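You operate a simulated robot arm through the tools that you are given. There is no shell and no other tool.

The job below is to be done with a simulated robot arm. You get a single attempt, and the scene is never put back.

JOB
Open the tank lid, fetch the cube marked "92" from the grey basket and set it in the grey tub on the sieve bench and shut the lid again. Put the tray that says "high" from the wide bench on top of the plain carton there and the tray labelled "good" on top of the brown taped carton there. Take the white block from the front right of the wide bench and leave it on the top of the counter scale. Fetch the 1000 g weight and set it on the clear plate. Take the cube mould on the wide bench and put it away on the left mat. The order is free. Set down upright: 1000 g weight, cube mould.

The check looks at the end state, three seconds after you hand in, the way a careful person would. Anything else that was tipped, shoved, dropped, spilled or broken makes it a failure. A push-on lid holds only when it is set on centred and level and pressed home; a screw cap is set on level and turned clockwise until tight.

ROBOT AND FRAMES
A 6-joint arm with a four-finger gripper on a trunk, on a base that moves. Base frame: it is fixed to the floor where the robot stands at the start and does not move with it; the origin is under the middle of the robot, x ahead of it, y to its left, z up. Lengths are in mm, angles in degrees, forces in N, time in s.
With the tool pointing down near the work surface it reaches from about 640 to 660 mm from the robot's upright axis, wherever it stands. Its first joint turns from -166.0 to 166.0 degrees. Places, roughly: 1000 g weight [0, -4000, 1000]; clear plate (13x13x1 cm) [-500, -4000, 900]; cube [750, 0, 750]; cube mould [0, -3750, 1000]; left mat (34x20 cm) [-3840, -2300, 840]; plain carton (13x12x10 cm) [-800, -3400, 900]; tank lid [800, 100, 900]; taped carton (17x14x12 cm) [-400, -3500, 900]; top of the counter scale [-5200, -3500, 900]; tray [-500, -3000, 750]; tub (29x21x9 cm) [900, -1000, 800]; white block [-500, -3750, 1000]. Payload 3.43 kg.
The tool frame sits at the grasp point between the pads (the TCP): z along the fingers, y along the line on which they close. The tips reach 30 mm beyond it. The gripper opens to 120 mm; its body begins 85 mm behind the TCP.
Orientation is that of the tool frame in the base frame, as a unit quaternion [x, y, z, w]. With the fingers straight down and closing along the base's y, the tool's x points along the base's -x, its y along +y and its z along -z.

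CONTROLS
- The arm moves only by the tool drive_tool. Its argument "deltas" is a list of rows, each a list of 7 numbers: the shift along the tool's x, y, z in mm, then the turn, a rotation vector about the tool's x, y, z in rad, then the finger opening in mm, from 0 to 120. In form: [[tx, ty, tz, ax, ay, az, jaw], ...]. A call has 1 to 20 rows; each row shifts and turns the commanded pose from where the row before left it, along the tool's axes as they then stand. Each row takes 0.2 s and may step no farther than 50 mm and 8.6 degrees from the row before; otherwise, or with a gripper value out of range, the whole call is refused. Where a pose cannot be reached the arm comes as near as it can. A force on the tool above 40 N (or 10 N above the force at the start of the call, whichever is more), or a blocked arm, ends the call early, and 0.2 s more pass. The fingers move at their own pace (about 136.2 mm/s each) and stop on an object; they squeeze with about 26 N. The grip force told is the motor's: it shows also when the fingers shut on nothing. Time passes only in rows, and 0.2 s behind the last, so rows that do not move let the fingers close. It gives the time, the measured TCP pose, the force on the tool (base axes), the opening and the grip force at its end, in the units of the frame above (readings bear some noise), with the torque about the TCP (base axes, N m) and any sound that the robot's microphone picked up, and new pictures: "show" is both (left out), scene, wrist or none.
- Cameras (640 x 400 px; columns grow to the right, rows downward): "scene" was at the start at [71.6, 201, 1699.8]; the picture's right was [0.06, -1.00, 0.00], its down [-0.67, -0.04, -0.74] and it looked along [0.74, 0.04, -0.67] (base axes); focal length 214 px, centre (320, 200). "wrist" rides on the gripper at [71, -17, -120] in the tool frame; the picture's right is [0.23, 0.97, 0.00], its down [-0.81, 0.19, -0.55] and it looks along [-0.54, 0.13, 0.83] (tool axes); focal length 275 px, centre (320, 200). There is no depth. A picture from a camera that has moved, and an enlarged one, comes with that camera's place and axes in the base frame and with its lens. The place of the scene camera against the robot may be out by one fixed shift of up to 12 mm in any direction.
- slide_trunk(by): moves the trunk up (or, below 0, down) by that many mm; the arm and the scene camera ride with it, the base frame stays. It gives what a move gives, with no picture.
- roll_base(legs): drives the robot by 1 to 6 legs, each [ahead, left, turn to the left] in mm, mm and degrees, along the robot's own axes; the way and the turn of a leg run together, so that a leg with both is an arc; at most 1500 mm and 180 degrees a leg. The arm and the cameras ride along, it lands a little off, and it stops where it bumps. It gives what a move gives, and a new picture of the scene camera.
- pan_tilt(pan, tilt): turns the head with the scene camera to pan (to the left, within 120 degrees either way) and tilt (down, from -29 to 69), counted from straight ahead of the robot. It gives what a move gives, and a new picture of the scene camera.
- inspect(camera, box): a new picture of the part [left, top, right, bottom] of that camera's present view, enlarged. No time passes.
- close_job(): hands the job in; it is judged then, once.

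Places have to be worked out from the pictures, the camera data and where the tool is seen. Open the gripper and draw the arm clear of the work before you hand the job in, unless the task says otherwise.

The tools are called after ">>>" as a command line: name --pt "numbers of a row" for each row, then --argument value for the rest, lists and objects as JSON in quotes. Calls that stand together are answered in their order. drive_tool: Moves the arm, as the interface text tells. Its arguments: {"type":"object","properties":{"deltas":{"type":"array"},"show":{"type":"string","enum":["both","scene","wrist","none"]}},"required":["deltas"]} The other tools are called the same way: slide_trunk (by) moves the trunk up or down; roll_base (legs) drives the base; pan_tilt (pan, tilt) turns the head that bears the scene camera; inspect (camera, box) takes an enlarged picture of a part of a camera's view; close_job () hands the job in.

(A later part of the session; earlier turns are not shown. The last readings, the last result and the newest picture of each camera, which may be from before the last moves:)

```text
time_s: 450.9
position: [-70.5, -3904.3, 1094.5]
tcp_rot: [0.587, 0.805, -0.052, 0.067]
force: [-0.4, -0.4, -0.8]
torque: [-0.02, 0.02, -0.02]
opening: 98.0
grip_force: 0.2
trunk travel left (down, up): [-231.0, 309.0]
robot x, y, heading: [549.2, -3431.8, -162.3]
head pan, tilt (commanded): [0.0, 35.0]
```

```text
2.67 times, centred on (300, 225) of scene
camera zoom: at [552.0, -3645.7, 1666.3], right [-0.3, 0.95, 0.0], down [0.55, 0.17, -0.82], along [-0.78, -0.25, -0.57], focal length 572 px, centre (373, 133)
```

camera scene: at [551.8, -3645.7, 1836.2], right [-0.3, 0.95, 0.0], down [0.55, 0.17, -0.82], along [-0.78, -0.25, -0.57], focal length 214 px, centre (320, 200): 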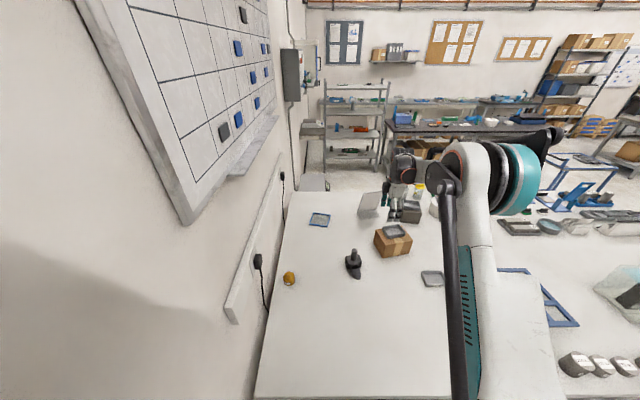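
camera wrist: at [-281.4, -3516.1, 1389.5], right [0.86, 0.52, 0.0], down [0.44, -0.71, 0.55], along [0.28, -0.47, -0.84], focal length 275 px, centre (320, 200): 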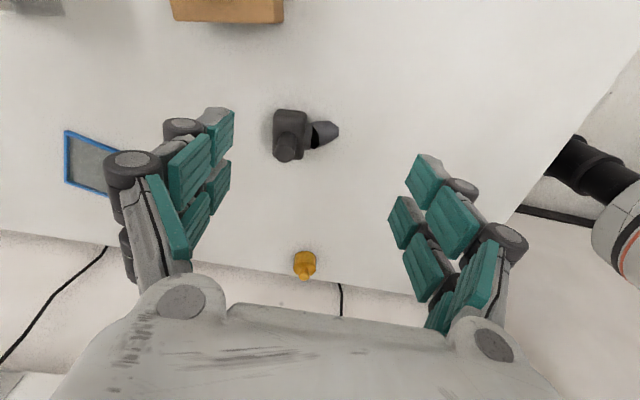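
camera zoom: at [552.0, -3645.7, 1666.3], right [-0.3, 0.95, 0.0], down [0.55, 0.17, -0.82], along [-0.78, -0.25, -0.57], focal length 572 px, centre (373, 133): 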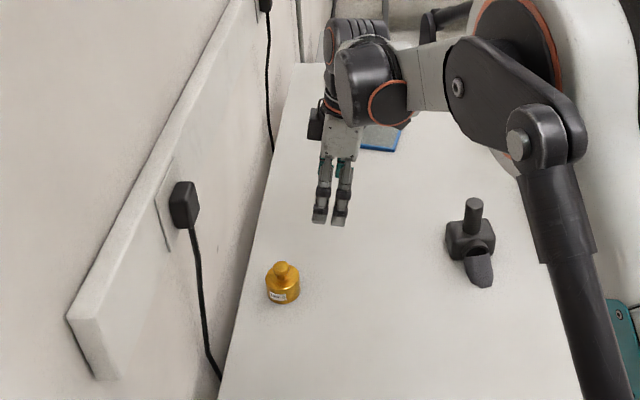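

The weight shows ~90 mm further toward the wall. I'll approach above it to z≈1000 and look again.

>>> drive_tool --pt "-25.4 1.5 36.3 0 0 0 98" --pt "-25.4 1.5 36.3 0 0 0 98" --pt "-25.3 1.6 36.2 0 0 0 98" --show "both"

>>> inspect --camera "scene" --box '[240, 190, 360, 280]'

```text
time_s: 451.7
position: [-36.8, -3990.3, 998.7]
tcp_rot: [0.587, 0.805, -0.052, 0.067]
force: [0.8, 0.3, 0.2]
torque: [0.03, 0.01, -0.03]
opening: 98.0
grip_force: 0.0
trunk travel left (down, up): [-231.0, 309.0]
robot x, y, heading: [549.5, -3433.4, -162.2]
head pan, tilt (commanded): [0.0, 35.0]
camera scene: at [551.7, -3646.3, 1666.1], right [-0.3, 0.95, 0.0], down [0.55, 0.17, -0.82], along [-0.78, -0.25, -0.57], focal length 214 px, centre (320, 200)
camera wrist: at [-79.4, -3910.9, 1106.8], right [0.86, 0.51, -0.04], down [0.4, -0.61, 0.68], along [0.32, -0.6, -0.73], focal length 275 px, centre (320, 200)
```

scene: 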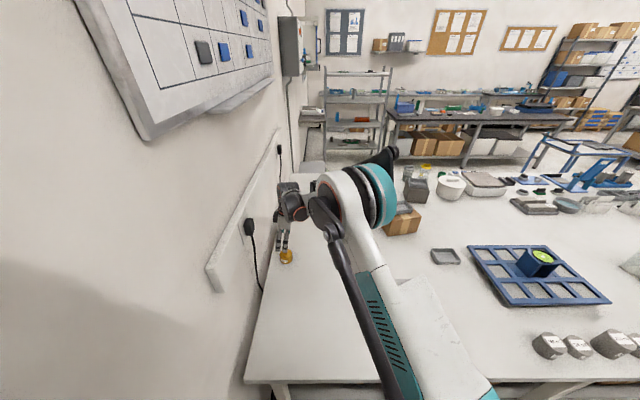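
wrist: 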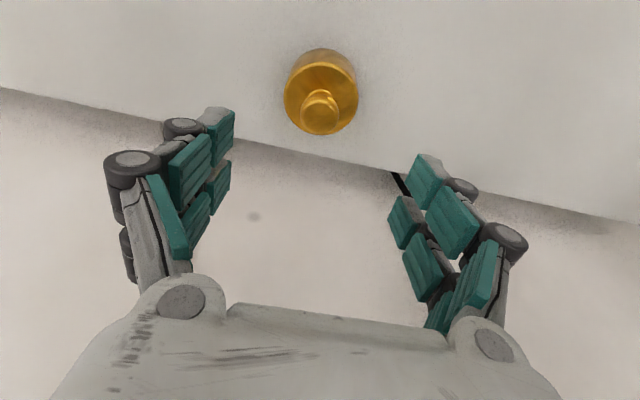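

```text
4.44 times, centred on (300, 235) of scene
camera zoom: at [551.7, -3646.3, 1666.1], right [-0.3, 0.95, 0.0], down [0.55, 0.17, -0.82], along [-0.78, -0.25, -0.57], focal length 953 px, centre (409, 44)
```

zoom: 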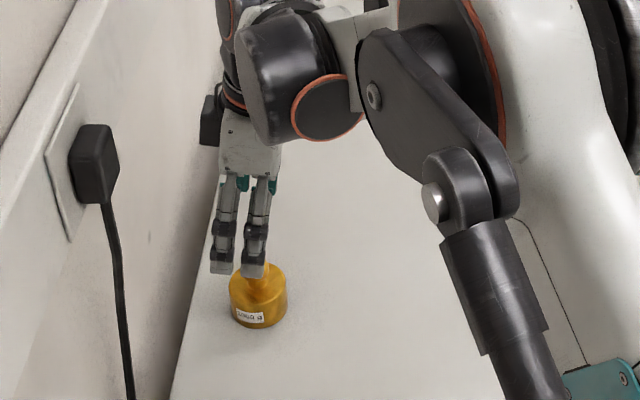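

The two cameras put the weight within ~10 mm of the current tool position across the pads, and the closing direction is well centred. I'll descend vertically half-way and check again.

>>> drive_tool --pt "5.0 -2 30 0 0 0 98" --pt "4.2 -2 25 0 0 0 98" --show "wrist"

```text
time_s: 452.3
position: [-41.6, -3993.2, 942.7]
tcp_rot: [0.587, 0.805, -0.052, 0.067]
force: [-0.6, -0.4, -0.3]
torque: [0.04, -0.01, 0.01]
opening: 97.9
grip_force: 0.1
trunk travel left (down, up): [-231.0, 309.0]
robot x, y, heading: [550.5, -3430.8, -162.5]
head pan, tilt (commanded): [0.0, 35.0]
camera wrist: at [-84.3, -3912.4, 1050.8], right [0.86, 0.51, -0.04], down [0.4, -0.61, 0.68], along [0.32, -0.6, -0.73], focal length 275 px, centre (320, 200)
```

wrist: 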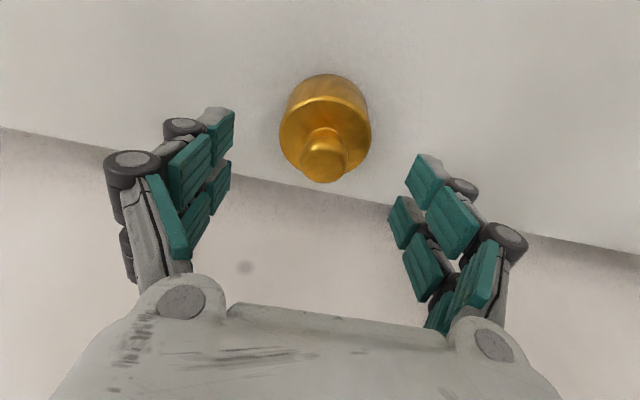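

Now consistent: body 60 mm wide, top z≈890, axis within ~2 mm of the tool. I'll go down the remaining 45 mm and close on the body.

>>> drive_tool --pt "4.0 0 24 0 0 0 96" --pt "3.7 0 21 0 0 0 96" --pt "0 0 0 0 0 0 70" --pt "0 0 0 0 0 0 40" --pt "0 0 0 0 0 0 0" --pt "0 0 0 0 0 0 0" --pt "0 0 0 0 0 0 0" --show "wrist"

```text
time_s: 453.9
position: [-41.2, -3992.6, 898.0]
tcp_rot: [0.587, 0.805, -0.052, 0.066]
force: [2.6, 2.2, -0.4]
torque: [0.18, -0.23, -0.01]
opening: 57.5
grip_force: 26.2
trunk travel left (down, up): [-231.0, 309.0]
robot x, y, heading: [546.2, -3432.6, -162.5]
head pan, tilt (commanded): [0.0, 35.0]
camera wrist: at [-84.3, -3911.9, 1006.2], right [0.86, 0.51, -0.04], down [0.4, -0.61, 0.68], along [0.32, -0.6, -0.73], focal length 275 px, centre (320, 200)
```

wrist: 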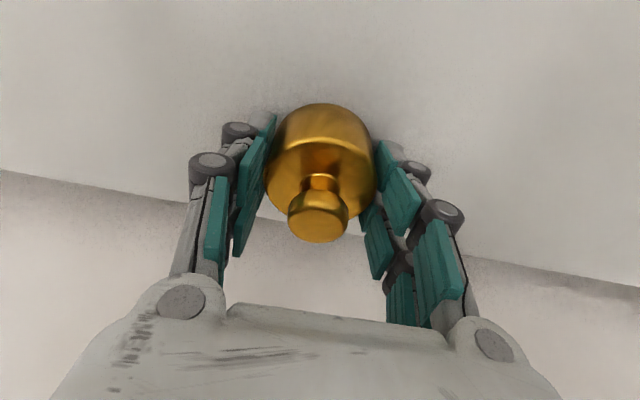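

Gripped at 57.5 mm. I'll lift a few millimetres vertically and read the load.

>>> drive_tool --pt "-0.3 0 -2 0 0 0 0" --pt "-0.5 0 -3 0 0 0 0" --pt "-0.7 0 -4 0 0 0 0" --pt "0 0 0 0 0 0 0" --show "wrist"

```text
time_s: 454.9
position: [-42.0, -3993.2, 907.0]
tcp_rot: [0.587, 0.805, -0.051, 0.067]
force: [0.3, 0.4, -10.4]
torque: [-0.01, 0.0, 0.0]
opening: 57.7
grip_force: 26.1
trunk travel left (down, up): [-231.0, 309.0]
robot x, y, heading: [547.7, -3432.1, -162.3]
head pan, tilt (commanded): [0.0, 35.0]
camera wrist: at [-84.9, -3912.3, 1014.8], right [0.86, 0.51, -0.04], down [0.4, -0.61, 0.68], along [0.32, -0.6, -0.73], focal length 275 px, centre (320, 200)
```

wrist: 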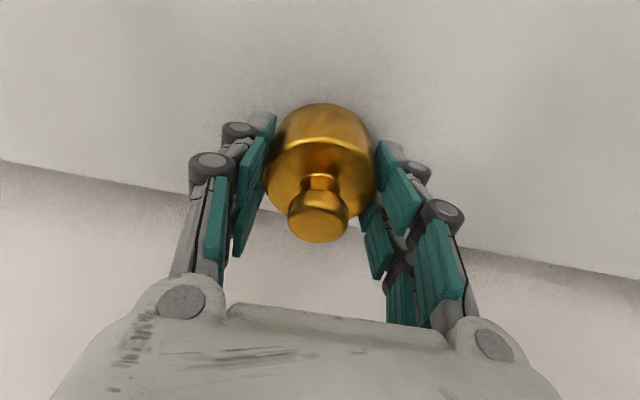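

The full kilogram is held without slipping. I'll lift it slowly further, moving away from the wall as well.

>>> drive_tool --pt "-0.7 0 -4 0 0 0 0" --pt "-1 0 -6 0 0 0 0" --pt "-1.3 0 -8 0 0 0 0" --pt "-1.5 0 -9 0 0 0 0" --pt "-1.5 0 -9 0 0 0 0" --pt "-1.5 0 -9 0 0 0 0" --pt "-1.5 0 -9 0 0 0 0" --pt "-1.3 0 -8 0 0 0 0" --pt "-0.8 0 -5 0 0 0 0" --show "wrist"

```text
time_s: 456.9
position: [-42.2, -3992.1, 975.7]
tcp_rot: [0.587, 0.805, -0.051, 0.067]
force: [0.2, 0.1, -9.6]
torque: [0.02, -0.03, -0.01]
opening: 58.1
grip_force: 25.5
trunk travel left (down, up): [-231.0, 309.0]
robot x, y, heading: [550.8, -3432.4, -162.1]
head pan, tilt (commanded): [0.0, 35.0]
camera wrist: at [-84.8, -3911.9, 1083.0], right [0.86, 0.51, -0.04], down [0.4, -0.61, 0.68], along [0.32, -0.6, -0.73], focal length 275 px, centre (320, 200)
```

wrist: 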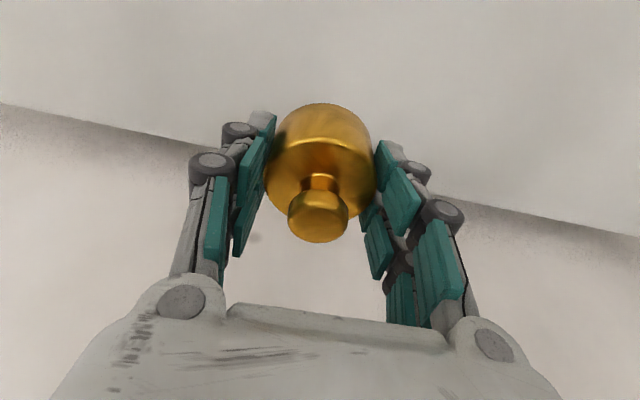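

Steady at 9.6 N. I'll raise it with the trunk, then move it away from the wall in front of the robot.

>>> slide_trunk --by 225

>>> drive_tool --pt "6 0 -1 0 0 0 0" --pt "12 0 -2 0 0 0 0" --pt "18 0 -3 0 0 0 0" --pt "22 0 -3.8 0 0 0 0" --pt "24 0 -4.1 0 0 0 0" --pt "24 0 -4.1 0 0 0 0" --pt "24 0 -4.1 0 0 0 0" --pt "24 0 -4.1 0 0 0 0" --pt "24 0 -4.1 0 0 0 0" --pt "24 0 -4.1 0 0 0 0" --pt "24 0 -4.1 0 0 0 0" --pt "24 0 -4.1 0 0 0 0" --pt "24 0 -4.1 0 0 0 0" --pt "22 0 -3.8 0 0 0 0" --pt "16 0 -2.7 0 0 0 0" --pt "10 0 -1.7 0 0 0 0" --pt "6 0 -1 0 0 0 0" --show "both"

```text
time_s: 459.3
position: [-43.0, -3993.9, 1200.2]
tcp_rot: [0.588, 0.804, -0.051, 0.067]
force: [-0.1, 0.4, -10.4]
torque: [0.01, -0.03, 0.02]
opening: 57.9
grip_force: 26.1
trunk travel left (down, up): [-456.0, 84.0]
robot x, y, heading: [546.3, -3431.2, -162.2]
head pan, tilt (commanded): [0.0, 35.0]
```

```text
time_s: 462.9
position: [-144.2, -3675.1, 1199.6]
tcp_rot: [0.587, 0.805, -0.051, 0.067]
force: [-0.2, 1.2, -10.1]
torque: [0.0, 0.0, 0.0]
opening: 57.8
grip_force: 25.8
trunk travel left (down, up): [-456.0, 84.0]
robot x, y, heading: [547.2, -3430.3, -162.5]
head pan, tilt (commanded): [0.0, 35.0]
camera scene: at [550.6, -3645.8, 1891.1], right [-0.3, 0.95, 0.0], down [0.55, 0.17, -0.82], along [-0.78, -0.25, -0.57], focal length 214 px, centre (320, 200)
camera wrist: at [-187.3, -3594.7, 1308.5], right [0.86, 0.51, -0.04], down [0.4, -0.61, 0.68], along [0.32, -0.6, -0.73], focal length 275 px, centre (320, 200)
```

scene: 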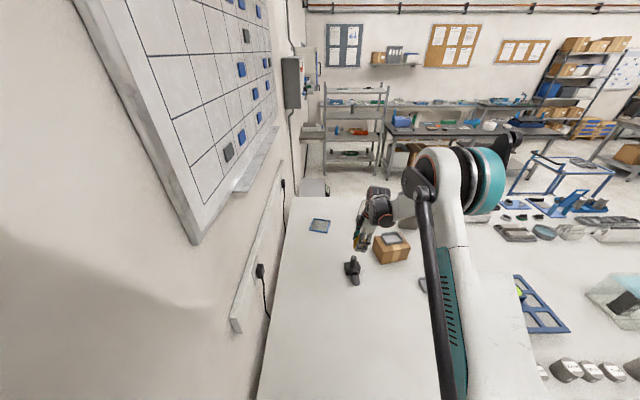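
wrist: 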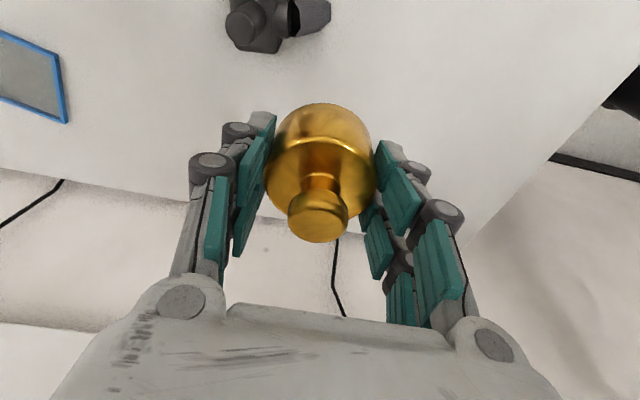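

The weight is held securely. Because the gripper leans (it would lean toward the wall when placing on the plate), I'll set the weight down on free bench space here and regrip it with a vertical tool. First move it clear of the black tamper.

>>> drive_tool --pt "0 10 0 0 0 0 0" --pt "0 18 0 0 0 0 0" --pt "0 24 0 0 0 0 0" --pt "0 28 0 0 0 0 0" --pt "0 26 0 0 0 0 0" --pt "0 18 0 0 0 0 0" --pt "0 10 0 0 0 0 0" --show "none"

>>> slide_trunk --by -225

>>> inspect --camera "wrist" --box '[0, 0, 640, 400]'

>>> inspect --camera "scene" --box '[260, 190, 440, 310]'

```text
time_s: 464.5
position: [-14.2, -3635.5, 1199.7]
tcp_rot: [0.587, 0.805, -0.051, 0.067]
force: [0.0, -0.9, -9.4]
torque: [0.0, 0.02, 0.04]
opening: 57.7
grip_force: 25.6
trunk travel left (down, up): [-456.0, 84.0]
robot x, y, heading: [549.5, -3426.4, -162.6]
head pan, tilt (commanded): [0.0, 35.0]
```

```text
time_s: 466.9
position: [-16.3, -3634.2, 975.2]
tcp_rot: [0.587, 0.805, -0.052, 0.067]
force: [0.2, -0.3, -9.8]
torque: [-0.02, 0.01, 0.0]
opening: 57.3
grip_force: 25.9
trunk travel left (down, up): [-231.0, 309.0]
robot x, y, heading: [545.0, -3431.4, -162.5]
head pan, tilt (commanded): [0.0, 35.0]
```

```text
1.00 times, centred on (320, 200) of wrist (not enlarged: the box is as wide or as high as the picture)
camera zoom: at [-58.2, -3554.3, 1082.9], right [0.86, 0.51, -0.04], down [0.4, -0.61, 0.68], along [0.32, -0.6, -0.73], focal length 275 px, centre (320, 200)
```

zoom: 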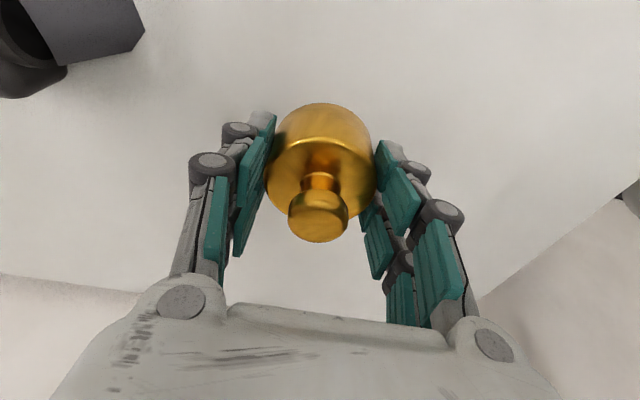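

```text
3.33 times, centred on (350, 250) of scene
camera zoom: at [551.3, -3645.9, 1666.2], right [-0.3, 0.95, 0.0], down [0.55, 0.17, -0.82], along [-0.78, -0.25, -0.57], focal length 715 px, centre (220, 33)
```

zoom: 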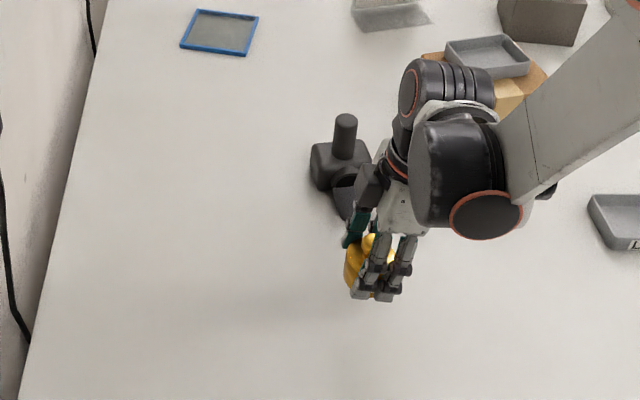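

There's free bench below. I'll lower slowly to set the weight down.

>>> drive_tool --pt "2.5 0 14.8 0 0 0 0" --pt "3.0 0 17.7 0 0 0 0" --pt "3.0 0 17.7 0 0 0 0" --pt "2.0 0 11.8 0 0 0 0" --pt "1.0 0 5.9 0 0 0 0" --show "none"

>>> drive_tool --pt "0.4 0 2.5 0 0 0 0" --pt "0.3 0 2 0 0 0 0" --show "none"

```text
time_s: 468.1
position: [-16.7, -3636.1, 906.2]
tcp_rot: [0.586, 0.806, -0.052, 0.067]
force: [0.0, -0.6, -10.3]
torque: [-0.01, -0.01, -0.01]
opening: 57.8
grip_force: 25.7
trunk travel left (down, up): [-231.0, 309.0]
robot x, y, heading: [549.9, -3433.3, -162.1]
head pan, tilt (commanded): [0.0, 35.0]
```

```text
time_s: 468.7
position: [-16.7, -3635.7, 900.8]
tcp_rot: [0.587, 0.805, -0.051, 0.067]
force: [0.2, -0.4, -9.7]
torque: [0.01, -0.02, 0.0]
opening: 57.3
grip_force: 25.8
trunk travel left (down, up): [-231.0, 309.0]
robot x, y, heading: [549.8, -3428.7, -162.2]
head pan, tilt (commanded): [0.0, 35.0]
```

Just above the bench; a couple more small steps to contact.

>>> drive_tool --pt "0.3 0 1.5 0 0 0 0" --pt "0.2 0 1.2 0 0 0 0" --show "none"

```text
time_s: 469.3
position: [-16.3, -3636.1, 899.4]
tcp_rot: [0.587, 0.805, -0.051, 0.067]
force: [-0.3, -0.7, -8.3]
torque: [-0.02, -0.01, 0.01]
opening: 57.6
grip_force: 26.4
trunk travel left (down, up): [-231.0, 309.0]
robot x, y, heading: [548.7, -3429.8, -162.2]
head pan, tilt (commanded): [0.0, 35.0]
```

>>> drive_tool --pt "0.2 0 1.2 0 0 0 0" --pt "0.1 0 0.8 0 0 0 0" --show "none"

```text
time_s: 469.9
position: [-16.1, -3635.2, 897.1]
tcp_rot: [0.587, 0.805, -0.052, 0.066]
force: [-9.2, -3.8, 20.5]
torque: [-0.1, 0.4, -0.16]
opening: 57.8
grip_force: 26.0
trunk travel left (down, up): [-231.0, 309.0]
robot x, y, heading: [549.9, -3426.2, -162.2]
head pan, tilt (commanded): [0.0, 35.0]
```

Weight is on the bench (20 N). I'll open, rise vertically, then straighten the tool and turn it back 180°.

>>> drive_tool --pt "-0.1 0 -0.8 0 0 0 0" --pt "0 0 0 0 0 0 64" --pt "0 0 0 0 0 0 80" --pt "0 0 0 0 0 0 98" --pt "-3.4 0 -19.7 0 0 0 98" --pt "-6.8 0 -39.4 0 0 0 98" --pt "-7.6 0 -44.3 0 0 0 98" --pt "-7.6 0 -44.3 0 0 0 98" --pt "-7.6 0 -44.3 0 0 0 98" --show "both"

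>>> drive_tool --pt "0 0 0 0 0.0875 0 98" --pt "0 0 0 0 0.0875 0 98" --pt "0 0 0 0 0 0.1428 98" --pt "0 0 0 0 0 0.1428 98" --pt "0 0 0 0 0 0.1428 98" --pt "0 0 0 0 0 0.1428 98" --pt "0 0 0 0 0 0.1428 98" --pt "0 0 0 0 0 0.1428 98" --pt "0 0 0 0 0 0.1428 98" --pt "0 0 0 0 0 0.1428 98" --pt "0 0 0 0 0 0.1428 98" --pt "0 0 0 0 0 0.1428 98" --pt "0 0 0 0 0 0.1428 98" --show "none"

>>> drive_tool --pt "0 0 0 0 0 0.1428 98" --pt "0 0 0 0 0 0.1428 98" --pt "0 0 0 0 0 0.1428 98" --pt "0 0 0 0 0 0.1428 98" --pt "0 0 0 0 0 0.1428 98" --pt "0 0 0 0 0 0.1428 98" --pt "0 0 0 0 0 0.1428 98" --pt "0 0 0 0 0 0.1428 98" --pt "0 0 0 0 0 0.1428 98" --pt "0 0 0 0 0 0.1428 98" --pt "0 0 0 0 0 0.1428 98" --show "both"

```text
time_s: 471.9
position: [-14.0, -3635.1, 1093.6]
tcp_rot: [0.588, 0.805, -0.052, 0.067]
force: [0.2, 0.2, 0.7]
torque: [0.0, 0.0, 0.0]
opening: 98.3
grip_force: 0.3
trunk travel left (down, up): [-231.0, 309.0]
robot x, y, heading: [546.7, -3428.2, -162.5]
head pan, tilt (commanded): [0.0, 35.0]
camera scene: at [552.7, -3645.5, 1666.2], right [-0.3, 0.95, 0.0], down [0.55, 0.17, -0.82], along [-0.78, -0.25, -0.57], focal length 214 px, centre (320, 200)
camera wrist: at [-57.2, -3554.3, 1201.3], right [0.86, 0.51, -0.04], down [0.4, -0.61, 0.68], along [0.32, -0.6, -0.73], focal length 275 px, centre (320, 200)
```

scene: 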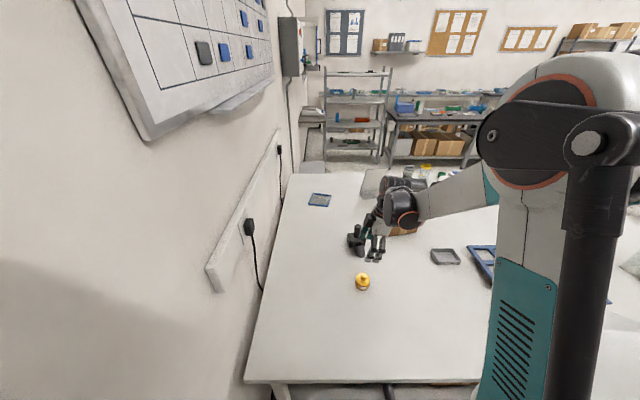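
wrist: 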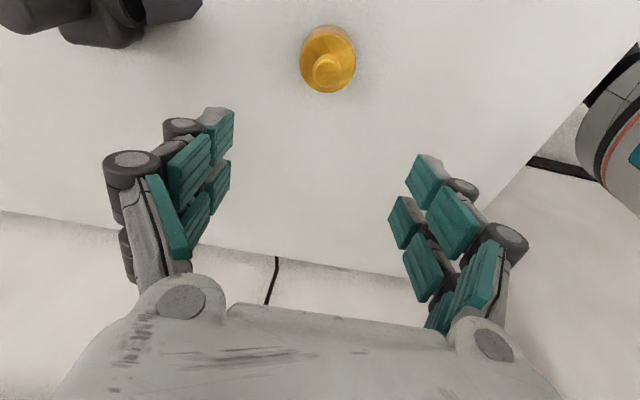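

```text
time_s: 474.7
position: [-15.0, -3634.9, 1092.1]
tcp_rot: [0.988, 0.152, -0.003, -0.002]
force: [-0.1, 0.8, -0.5]
torque: [0.02, -0.01, -0.01]
opening: 97.9
grip_force: 0.0
trunk travel left (down, up): [-231.0, 309.0]
robot x, y, heading: [548.4, -3431.3, -162.3]
head pan, tilt (commanded): [0.0, 35.0]
```

```text
time_s: 477.1
position: [-14.0, -3635.4, 1093.2]
tcp_rot: [0.807, -0.59, -0.004, 0.001]
force: [0.9, -0.8, 0.5]
torque: [-0.01, -0.03, 0.0]
opening: 97.9
grip_force: 0.1
trunk travel left (down, up): [-231.0, 309.0]
robot x, y, heading: [548.9, -3428.1, -162.4]
head pan, tilt (commanded): [0.0, 35.0]
camera scene: at [552.0, -3645.7, 1666.2], right [-0.3, 0.95, 0.0], down [0.55, 0.17, -0.82], along [-0.78, -0.25, -0.57], focal length 214 px, centre (320, 200)
camera wrist: at [24.9, -3699.3, 1213.7], right [-0.86, -0.51, 0.0], down [-0.43, 0.71, 0.56], along [-0.29, 0.48, -0.83], focal length 275 px, centre (320, 200)
```

scene: 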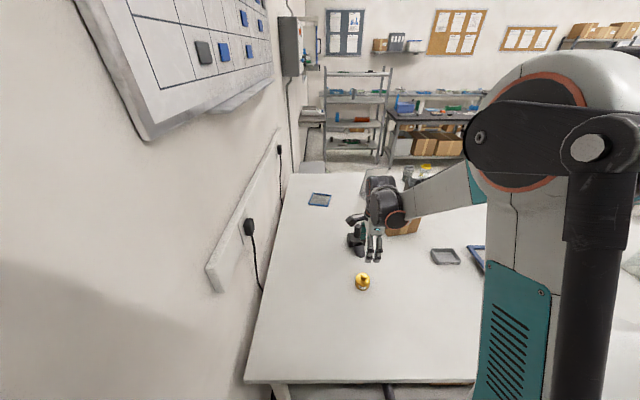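
wrist: 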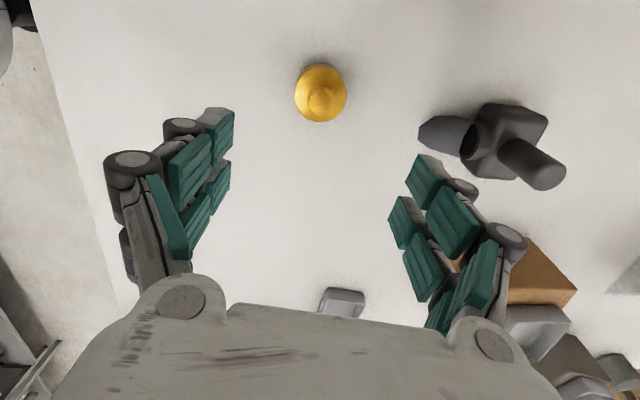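

The weight stands upright right under the vertical tool (within 2 mm). I'll lower with the trunk and arm and regrip it.

>>> slide_trunk --by -120

>>> drive_tool --pt "1 1 25 0 0 0 98" --pt "0 0 25 0 0 0 98" --show "wrist"

```text
time_s: 478.6
position: [-14.2, -3635.9, 972.3]
tcp_rot: [0.808, -0.589, -0.004, 0.001]
force: [-0.2, -0.1, -0.8]
torque: [0.0, -0.02, -0.05]
opening: 98.0
grip_force: 0.1
trunk travel left (down, up): [-111.0, 429.0]
robot x, y, heading: [548.4, -3428.3, -162.2]
head pan, tilt (commanded): [0.0, 35.0]
```

```text
time_s: 479.2
position: [-15.4, -3637.8, 922.3]
tcp_rot: [0.808, -0.589, -0.003, 0.0]
force: [-0.8, 0.7, -0.3]
torque: [-0.03, 0.02, -0.01]
opening: 98.0
grip_force: 0.1
trunk travel left (down, up): [-111.0, 429.0]
robot x, y, heading: [547.3, -3431.3, -162.1]
head pan, tilt (commanded): [0.0, 35.0]
camera wrist: at [23.7, -3700.3, 1044.1], right [-0.86, -0.52, 0.0], down [-0.43, 0.71, 0.56], along [-0.29, 0.48, -0.83], focal length 275 px, centre (320, 200)
```

wrist: 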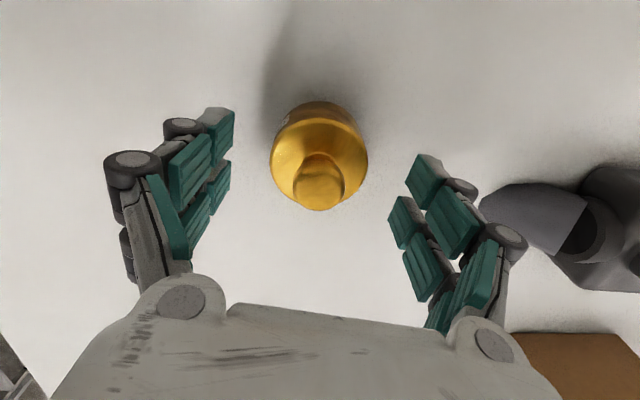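

Centred; the tamper tip is ~38 mm clear of the fingers. I'll go down the last 27 mm and close.

>>> drive_tool --pt "0 0 15 0 0 0 96" --pt "0 0 12 0 0 0 94" --pt "0 0 0 0 0 0 70" --pt "0 0 0 0 0 0 40" --pt "0 0 0 0 0 0 0" --pt "0 0 0 0 0 0 0" --pt "0 0 0 0 0 0 0" --show "none"

>>> drive_tool --pt "0 0 -2 0 0 0 0" --pt "0 0 -4 0 0 0 0" --pt "0 0 -6 0 0 0 0" --pt "0 0 -8 0 0 0 0" --pt "0 0 -8 0 0 0 0" --show "wrist"

```text
time_s: 480.8
position: [-14.4, -3636.0, 896.0]
tcp_rot: [0.808, -0.589, -0.003, 0.0]
force: [0.4, -0.5, 0.5]
torque: [-0.21, 0.07, 0.0]
opening: 57.8
grip_force: 26.2
trunk travel left (down, up): [-111.0, 429.0]
robot x, y, heading: [547.5, -3431.3, -162.2]
head pan, tilt (commanded): [0.0, 35.0]
```

```text
time_s: 482.0
position: [-15.5, -3636.1, 924.0]
tcp_rot: [0.808, -0.589, -0.003, 0.0]
force: [-0.6, 0.0, -9.2]
torque: [-0.05, -0.01, 0.01]
opening: 57.7
grip_force: 26.1
trunk travel left (down, up): [-111.0, 429.0]
robot x, y, heading: [549.9, -3430.7, -162.4]
head pan, tilt (commanded): [0.0, 35.0]
camera wrist: at [23.8, -3700.2, 1044.8], right [-0.86, -0.52, 0.0], down [-0.43, 0.71, 0.56], along [-0.29, 0.48, -0.83], focal length 275 px, centre (320, 200)
```

wrist: 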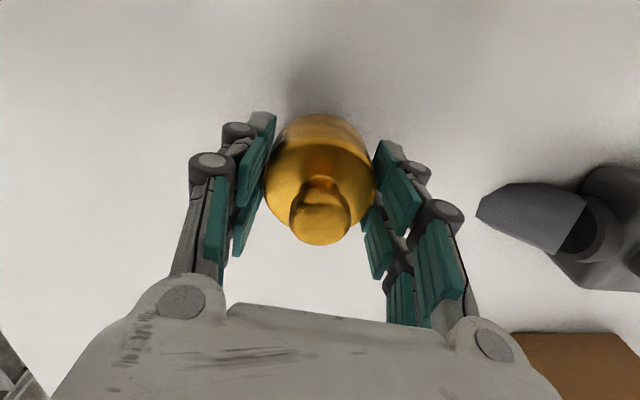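

The weight is regripped vertically (9.2 N). I'll raise it and drive back around to the bench's front side.

>>> drive_tool --pt "0 0 -8 0 0 0 0" --pt "0 0 -10 0 0 0 0" --pt "0 0 -10 0 0 0 0" --pt "0 0 -8 0 0 0 0" --pt "0 0 -4 0 0 0 0" --show "none"

>>> slide_trunk --by 240

>>> roll_base --legs '[[-60, 0, 0], [0, -1350, 0], [0, -1350, 0]]'

```text
time_s: 483.2
position: [-16.7, -3636.7, 963.8]
tcp_rot: [0.808, -0.589, -0.003, 0.0]
force: [0.0, 1.2, -10.7]
torque: [-0.04, -0.01, 0.02]
opening: 57.9
grip_force: 26.0
trunk travel left (down, up): [-111.0, 429.0]
robot x, y, heading: [551.7, -3433.2, -162.2]
head pan, tilt (commanded): [0.0, 35.0]
```

```text
time_s: 485.7
position: [-15.6, -3637.7, 1203.1]
tcp_rot: [0.808, -0.589, -0.003, 0.0]
force: [-1.1, -0.8, -10.4]
torque: [0.0, 0.0, -0.01]
opening: 57.7
grip_force: 26.0
trunk travel left (down, up): [-351.0, 189.0]
robot x, y, heading: [549.0, -3434.2, -162.1]
head pan, tilt (commanded): [0.0, 35.0]
```

```text
time_s: 499.4
position: [-793.8, -1053.7, 1203.0]
tcp_rot: [0.81, -0.586, -0.004, 0.0]
force: [-0.2, -0.1, -9.9]
torque: [-0.03, 0.01, 0.0]
opening: 58.0
grip_force: 25.9
trunk travel left (down, up): [-351.0, 189.0]
robot x, y, heading: [-229.1, -839.4, -161.9]
head pan, tilt (commanded): [0.0, 35.0]
camera scene: at [-225.9, -1057.5, 1786.2], right [-0.31, 0.95, 0.0], down [0.55, 0.18, -0.82], along [-0.78, -0.26, -0.57], focal length 214 px, centre (320, 200)
```

scene: 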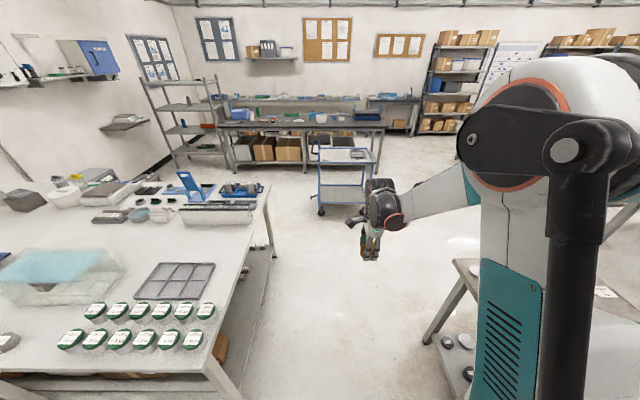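

Weight still held. Continuing ahead through the gap and into the front aisle.

>>> roll_base --legs '[[890, 0, -0.5], [890, 0, 0]]'

>>> roll_base --legs '[[250, 650, 0], [450, 350, 0]]'

```text
time_s: 508.4
position: [-2498.3, -1597.2, 1203.3]
tcp_rot: [0.808, -0.589, -0.003, 0.0]
force: [0.3, -0.9, -10.1]
torque: [0.01, -0.02, 0.03]
opening: 57.7
grip_force: 26.1
trunk travel left (down, up): [-351.0, 189.0]
robot x, y, heading: [-1933.7, -1388.4, -162.4]
head pan, tilt (commanded): [0.0, 35.0]
camera scene: at [-1932.3, -1604.4, 1786.1], right [-0.31, 0.95, 0.0], down [0.55, 0.18, -0.82], along [-0.78, -0.25, -0.57], focal length 214 px, centre (320, 200)
```

scene: 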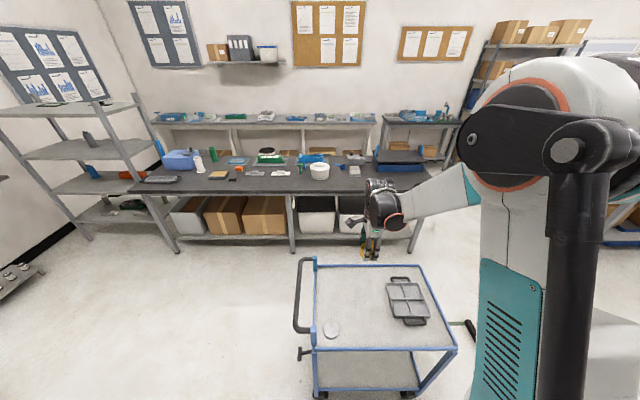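

```text
time_s: 515.0
position: [-2864.5, -2763.9, 1204.8]
tcp_rot: [0.81, -0.587, -0.003, 0.0]
force: [0.1, -0.5, -11.1]
torque: [-0.01, -0.02, 0.01]
opening: 57.9
grip_force: 25.9
trunk travel left (down, up): [-351.0, 189.0]
robot x, y, heading: [-2306.2, -2553.8, -162.2]
head pan, tilt (commanded): [0.0, 35.0]
camera scene: at [-2297.9, -2769.2, 1786.0], right [-0.31, 0.95, 0.0], down [0.55, 0.18, -0.82], along [-0.78, -0.25, -0.57], focal length 214 px, centre (320, 200)
```

scene: 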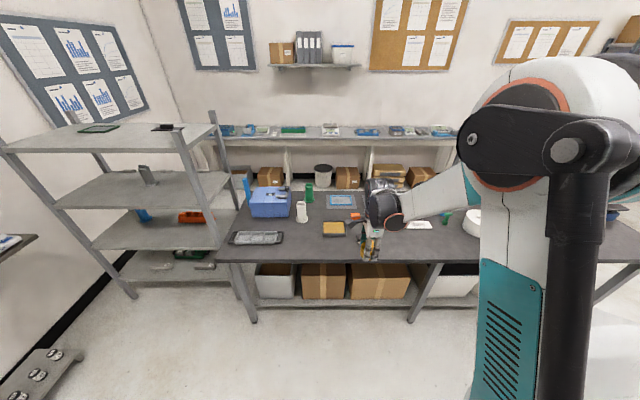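

Now in the front aisle. I'll turn the robot to face the wide bench.

>>> roll_base --legs '[[0, 0, 90], [0, 0, 89.6]]'

```text
time_s: 523.1
position: [-1736.1, -2347.6, 1204.2]
tcp_rot: [0.59, 0.808, 0.0, 0.004]
force: [-0.1, -0.1, -9.4]
torque: [0.03, -0.03, 0.01]
opening: 57.6
grip_force: 25.4
trunk travel left (down, up): [-351.0, 189.0]
robot x, y, heading: [-2301.9, -2550.9, 17.2]
head pan, tilt (commanded): [0.0, 35.0]
camera scene: at [-2287.7, -2344.9, 1786.1], right [0.3, -0.95, 0.0], down [-0.55, -0.17, -0.82], along [0.78, 0.25, -0.57], focal length 214 px, centre (320, 200)
```

scene: 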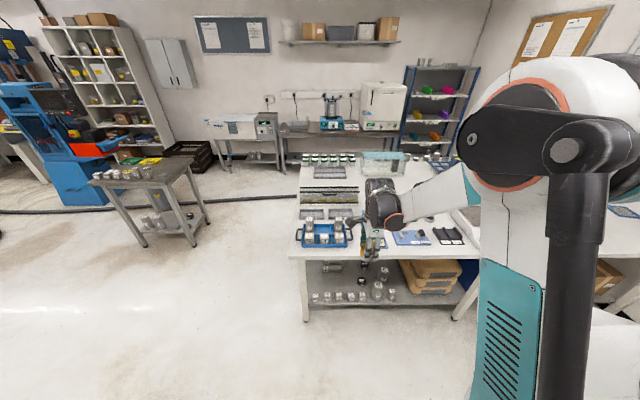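

Facing the bench. I'll move right along the aisle and then up to the bench near the clear plate.

>>> roll_base --legs '[[150, -800, 0.2], [0, -790, 0]]'

>>> roll_base --legs '[[400, 0, 0]]'

```text
time_s: 531.1
position: [-1113.0, -3783.2, 1204.1]
tcp_rot: [0.588, 0.809, 0.0, 0.005]
force: [-0.5, 1.1, -9.6]
torque: [-0.03, -0.02, -0.03]
opening: 57.7
grip_force: 25.8
trunk travel left (down, up): [-351.0, 189.0]
robot x, y, heading: [-1676.8, -3989.5, 18.0]
head pan, tilt (commanded): [0.0, 35.0]
stopped in leg 2: the robot was blocked; the commanded pose is now the measured one
camera scene: at [-1665.0, -3783.0, 1785.9], right [0.31, -0.95, 0.0], down [-0.55, -0.18, -0.82], along [0.78, 0.25, -0.57], focal length 214 px, centre (320, 200)
```

scene: 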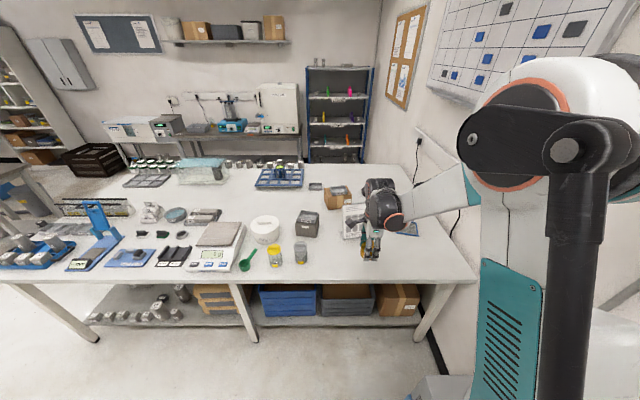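

```text
time_s: 532.0
position: [-1100.6, -3781.0, 1203.6]
tcp_rot: [0.589, 0.808, 0.001, 0.005]
force: [0.2, -0.5, -9.7]
torque: [0.01, 0.0, 0.03]
opening: 57.6
grip_force: 25.4
trunk travel left (down, up): [-351.0, 189.0]
robot x, y, heading: [-1663.9, -3986.0, 18.0]
head pan, tilt (commanded): [0.0, 35.0]
stopped in leg 1: the robot was blocked; the commanded pose is now the measured one
camera scene: at [-1652.2, -3778.9, 1786.0], right [0.3, -0.95, 0.0], down [-0.55, -0.18, -0.82], along [0.78, 0.25, -0.57], focal length 214 px, centre (320, 200)
```

scene: 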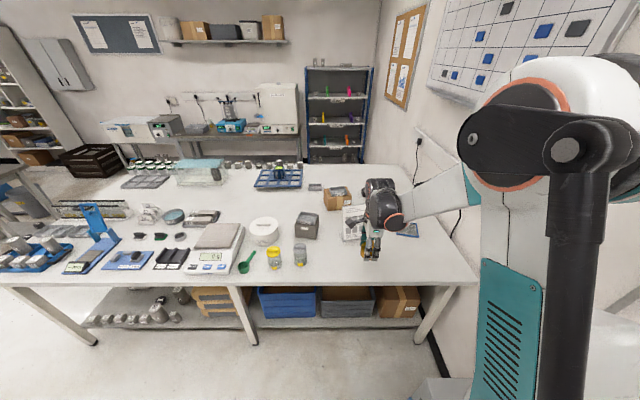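

The base was blocked on its right side. I must see what it touched, so I'll look to the right and down.

>>> pan_tilt --pan -110 --tilt 55

>>> drive_tool --pt "0 0 0 0 0 0 0" --show "scene"

```text
time_s: 533.9
position: [-1100.3, -3782.1, 1202.7]
tcp_rot: [0.589, 0.808, 0.0, 0.005]
force: [0.1, -0.1, -9.8]
torque: [0.01, 0.02, -0.02]
opening: 57.7
grip_force: 25.6
trunk travel left (down, up): [-351.0, 189.0]
robot x, y, heading: [-1661.8, -3988.9, 18.0]
head pan, tilt (commanded): [-110.0, 55.0]
camera scene: at [-1738.9, -3878.4, 1758.0], right [-1.0, 0.04, 0.0], down [0.03, 0.82, -0.57], along [-0.02, -0.57, -0.82], focal length 214 px, centre (320, 200)
```

scene: 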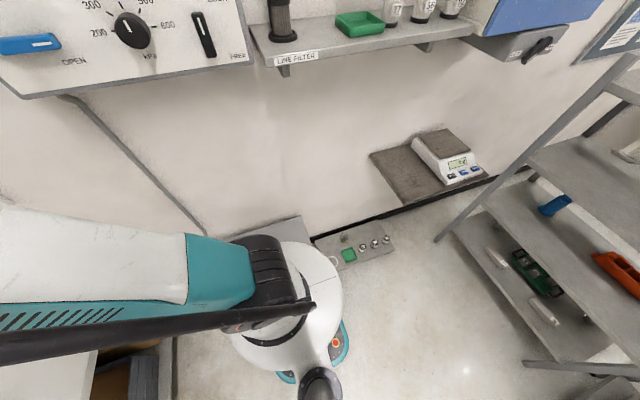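

```text
time_s: 534.3
position: [-1101.3, -3781.5, 1203.4]
tcp_rot: [0.589, 0.808, 0.0, 0.004]
force: [0.3, -0.2, -9.2]
torque: [0.01, 0.04, 0.01]
opening: 57.6
grip_force: 25.8
trunk travel left (down, up): [-351.0, 189.0]
robot x, y, heading: [-1664.0, -3987.2, 17.6]
head pan, tilt (commanded): [-110.0, 55.0]
camera scene: at [-1739.0, -3878.4, 1757.9], right [-1.0, 0.04, 0.0], down [0.03, 0.82, -0.57], along [-0.02, -0.57, -0.82], focal length 214 px, centre (320, 200)
```

scene: 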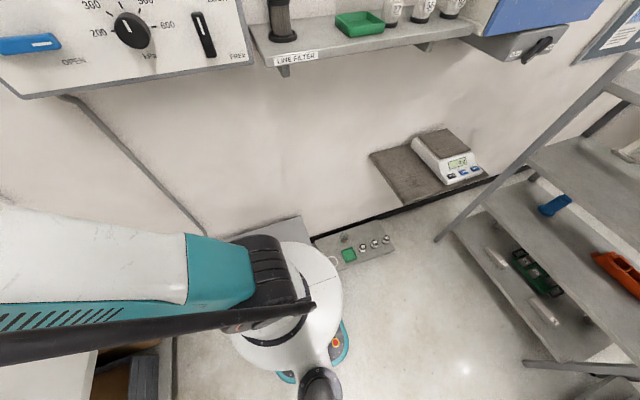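

The arm's elbow side is close to the wall shelf/pressure panel at about z≈1550, so that is probably what blocked me; everything on the shelf still stands. I'll move away to the left first.

>>> roll_base --legs '[[0, 130, 0]]'

>>> inspect --camera "scene" --box '[150, 0, 500, 280]'

```text
time_s: 535.5
position: [-1141.1, -3655.6, 1203.8]
tcp_rot: [0.589, 0.808, 0.0, 0.005]
force: [-0.5, 1.7, -9.4]
torque: [-0.05, 0.0, 0.01]
opening: 57.6
grip_force: 26.4
trunk travel left (down, up): [-351.0, 189.0]
robot x, y, heading: [-1703.7, -3866.8, 17.8]
head pan, tilt (commanded): [-110.0, 55.0]
camera scene: at [-1779.3, -3752.7, 1757.8], right [-1.0, 0.04, 0.0], down [0.03, 0.82, -0.58], along [-0.02, -0.57, -0.82], focal length 214 px, centre (320, 200)
```

scene: 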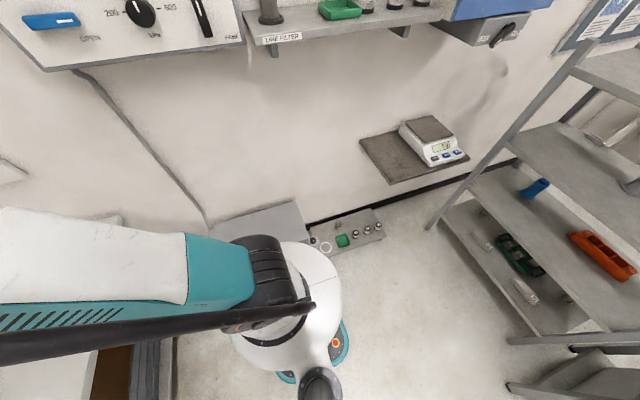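

```text
1.43 times, centred on (325, 140) of scene
camera zoom: at [-1779.3, -3752.7, 1757.8], right [-1.0, 0.04, 0.0], down [0.03, 0.82, -0.58], along [-0.02, -0.57, -0.82], focal length 306 px, centre (313, 286)
```

zoom: 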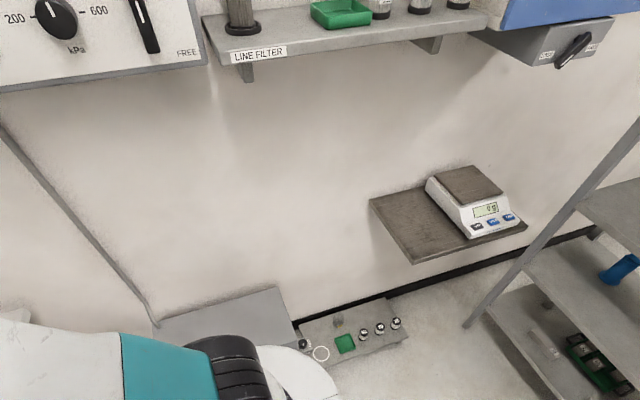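

Nothing there looks disturbed. I'll now drive up to the bench from this safer line and look at the plate.

>>> roll_base --legs '[[375, 0, -0.4]]'

>>> pan_tilt --pan 0 --tilt 42

```text
time_s: 537.9
position: [-781.5, -3545.4, 1203.5]
tcp_rot: [0.592, 0.806, 0.0, 0.004]
force: [0.7, 1.2, -10.9]
torque: [0.01, 0.06, -0.06]
opening: 57.9
grip_force: 25.8
trunk travel left (down, up): [-351.0, 189.0]
robot x, y, heading: [-1348.3, -3750.1, 17.4]
head pan, tilt (commanded): [-110.0, 55.0]
camera scene: at [-1419.4, -3640.3, 1758.0], right [-1.0, 0.04, 0.0], down [0.03, 0.82, -0.57], along [-0.03, -0.57, -0.82], focal length 214 px, centre (320, 200)
```

scene: 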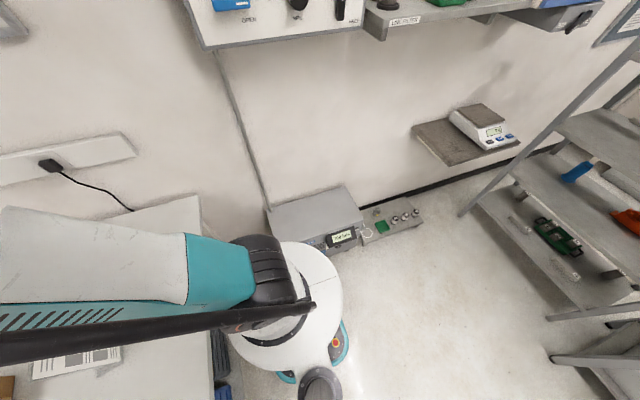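

```text
time_s: 539.8
position: [-783.2, -3547.3, 1202.5]
tcp_rot: [0.592, 0.806, 0.001, 0.004]
force: [-0.4, 0.0, -10.2]
torque: [0.02, 0.01, 0.03]
opening: 57.8
grip_force: 25.7
trunk travel left (down, up): [-351.0, 189.0]
robot x, y, heading: [-1347.7, -3750.4, 17.5]
head pan, tilt (commanded): [0.0, 42.0]
camera scene: at [-1337.7, -3543.6, 1775.6], right [0.3, -0.95, 0.0], down [-0.64, -0.2, -0.74], along [0.71, 0.22, -0.67], focal length 214 px, centre (320, 200)
```

scene: 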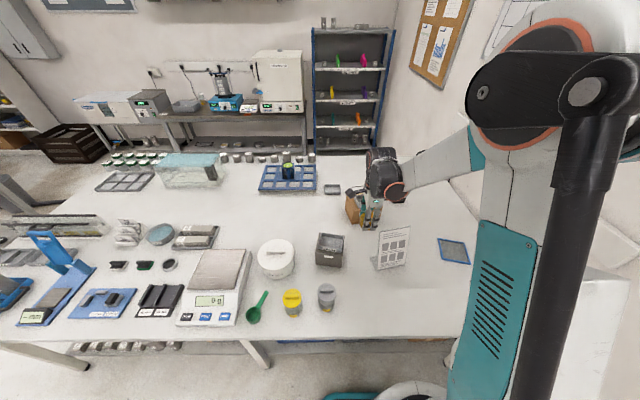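

The clear plate (blue rim) is visible. I'll enlarge it to measure its centre.

>>> inspect --camera "scene" --box '[360, 200, 500, 300]'

>>> inspect --camera "scene" --box '[425, 225, 485, 275]'

```text
4.00 times, centred on (430, 250) of scene
camera zoom: at [-1337.7, -3543.6, 1775.6], right [0.3, -0.95, 0.0], down [-0.64, -0.2, -0.74], along [0.71, 0.22, -0.67], focal length 858 px, centre (-120, 0)
```

zoom: 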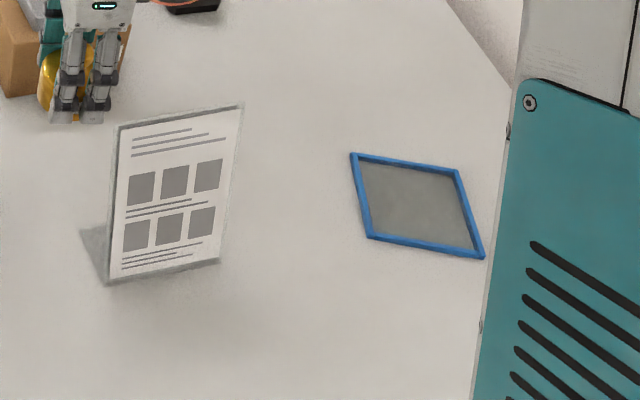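

```text
8.00 times, centred on (455, 250) of scene
camera zoom: at [-1337.7, -3543.6, 1775.6], right [0.3, -0.95, 0.0], down [-0.64, -0.2, -0.74], along [0.71, 0.22, -0.67], focal length 1716 px, centre (-760, -200)
```

zoom: 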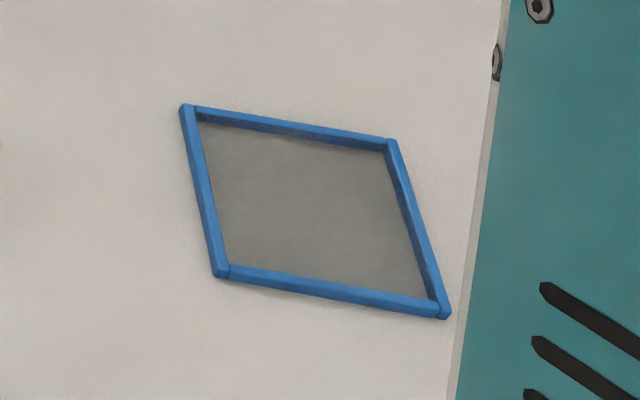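

The plate measures 128×130 mm with centre at about (-537,-3994), top z≈868. I'll carry the weight over it (passing above the easel).

>>> drive_tool --pt "-8 1.6 0 0 0 0 0" --pt "-18 3.6 0 0 0 0 0" --pt "-28 5.6 0 0 0 0 0" --pt "-34 6.8 0 0 0 0 0" --pt "-36 7.2 0 0 0 0 0" --pt "-36 7.2 0 0 0 0 0" --pt "-36 7.2 0 0 0 0 0" --pt "-36 7.2 0 0 0 0 0" --pt "-36 7.2 0 0 0 0 0" --pt "-36 7.2 0 0 0 0 0" --pt "-36 7.2 0 0 0 0 0" --pt "-36 7.2 0 0 0 0 0" --pt "-34 6.8 0 0 0 0 0" --pt "-32 6.4 0 0 0 0 0" --pt "-26 5.2 0 0 0 0 0" --pt "-18 3.6 0 0 0 0 0" --pt "-14 3 0 0 0 0 0" --show "both"

```text
time_s: 543.4
position: [-534.9, -3992.9, 1206.6]
tcp_rot: [0.591, 0.807, -0.001, 0.003]
force: [0.9, 0.3, -9.7]
torque: [0.01, 0.0, 0.03]
opening: 57.5
grip_force: 25.7
trunk travel left (down, up): [-351.0, 189.0]
robot x, y, heading: [-1350.2, -3751.6, 17.6]
head pan, tilt (commanded): [0.0, 42.0]
camera scene: at [-1336.8, -3544.8, 1775.8], right [0.3, -0.95, 0.0], down [-0.64, -0.2, -0.74], along [0.71, 0.22, -0.67], focal length 214 px, centre (320, 200)
camera wrist: at [-572.9, -3930.1, 1327.1], right [0.86, 0.51, 0.0], down [0.42, -0.71, 0.56], along [0.29, -0.48, -0.83], focal length 275 px, centre (320, 200)
```

scene: 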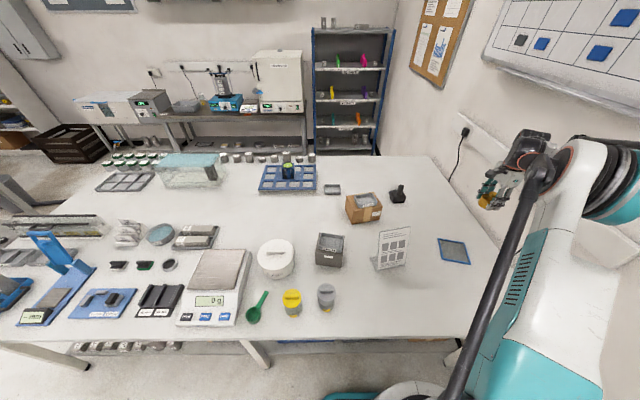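
wrist: 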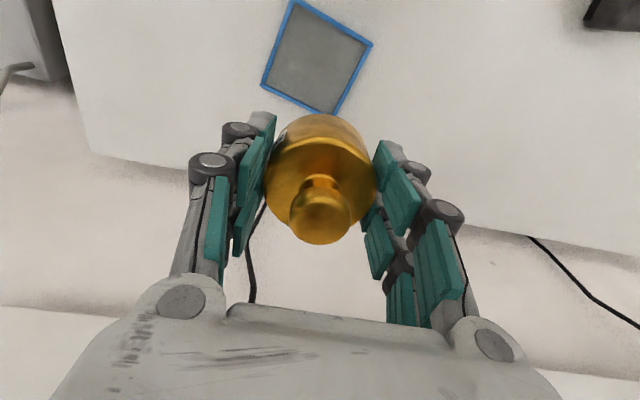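

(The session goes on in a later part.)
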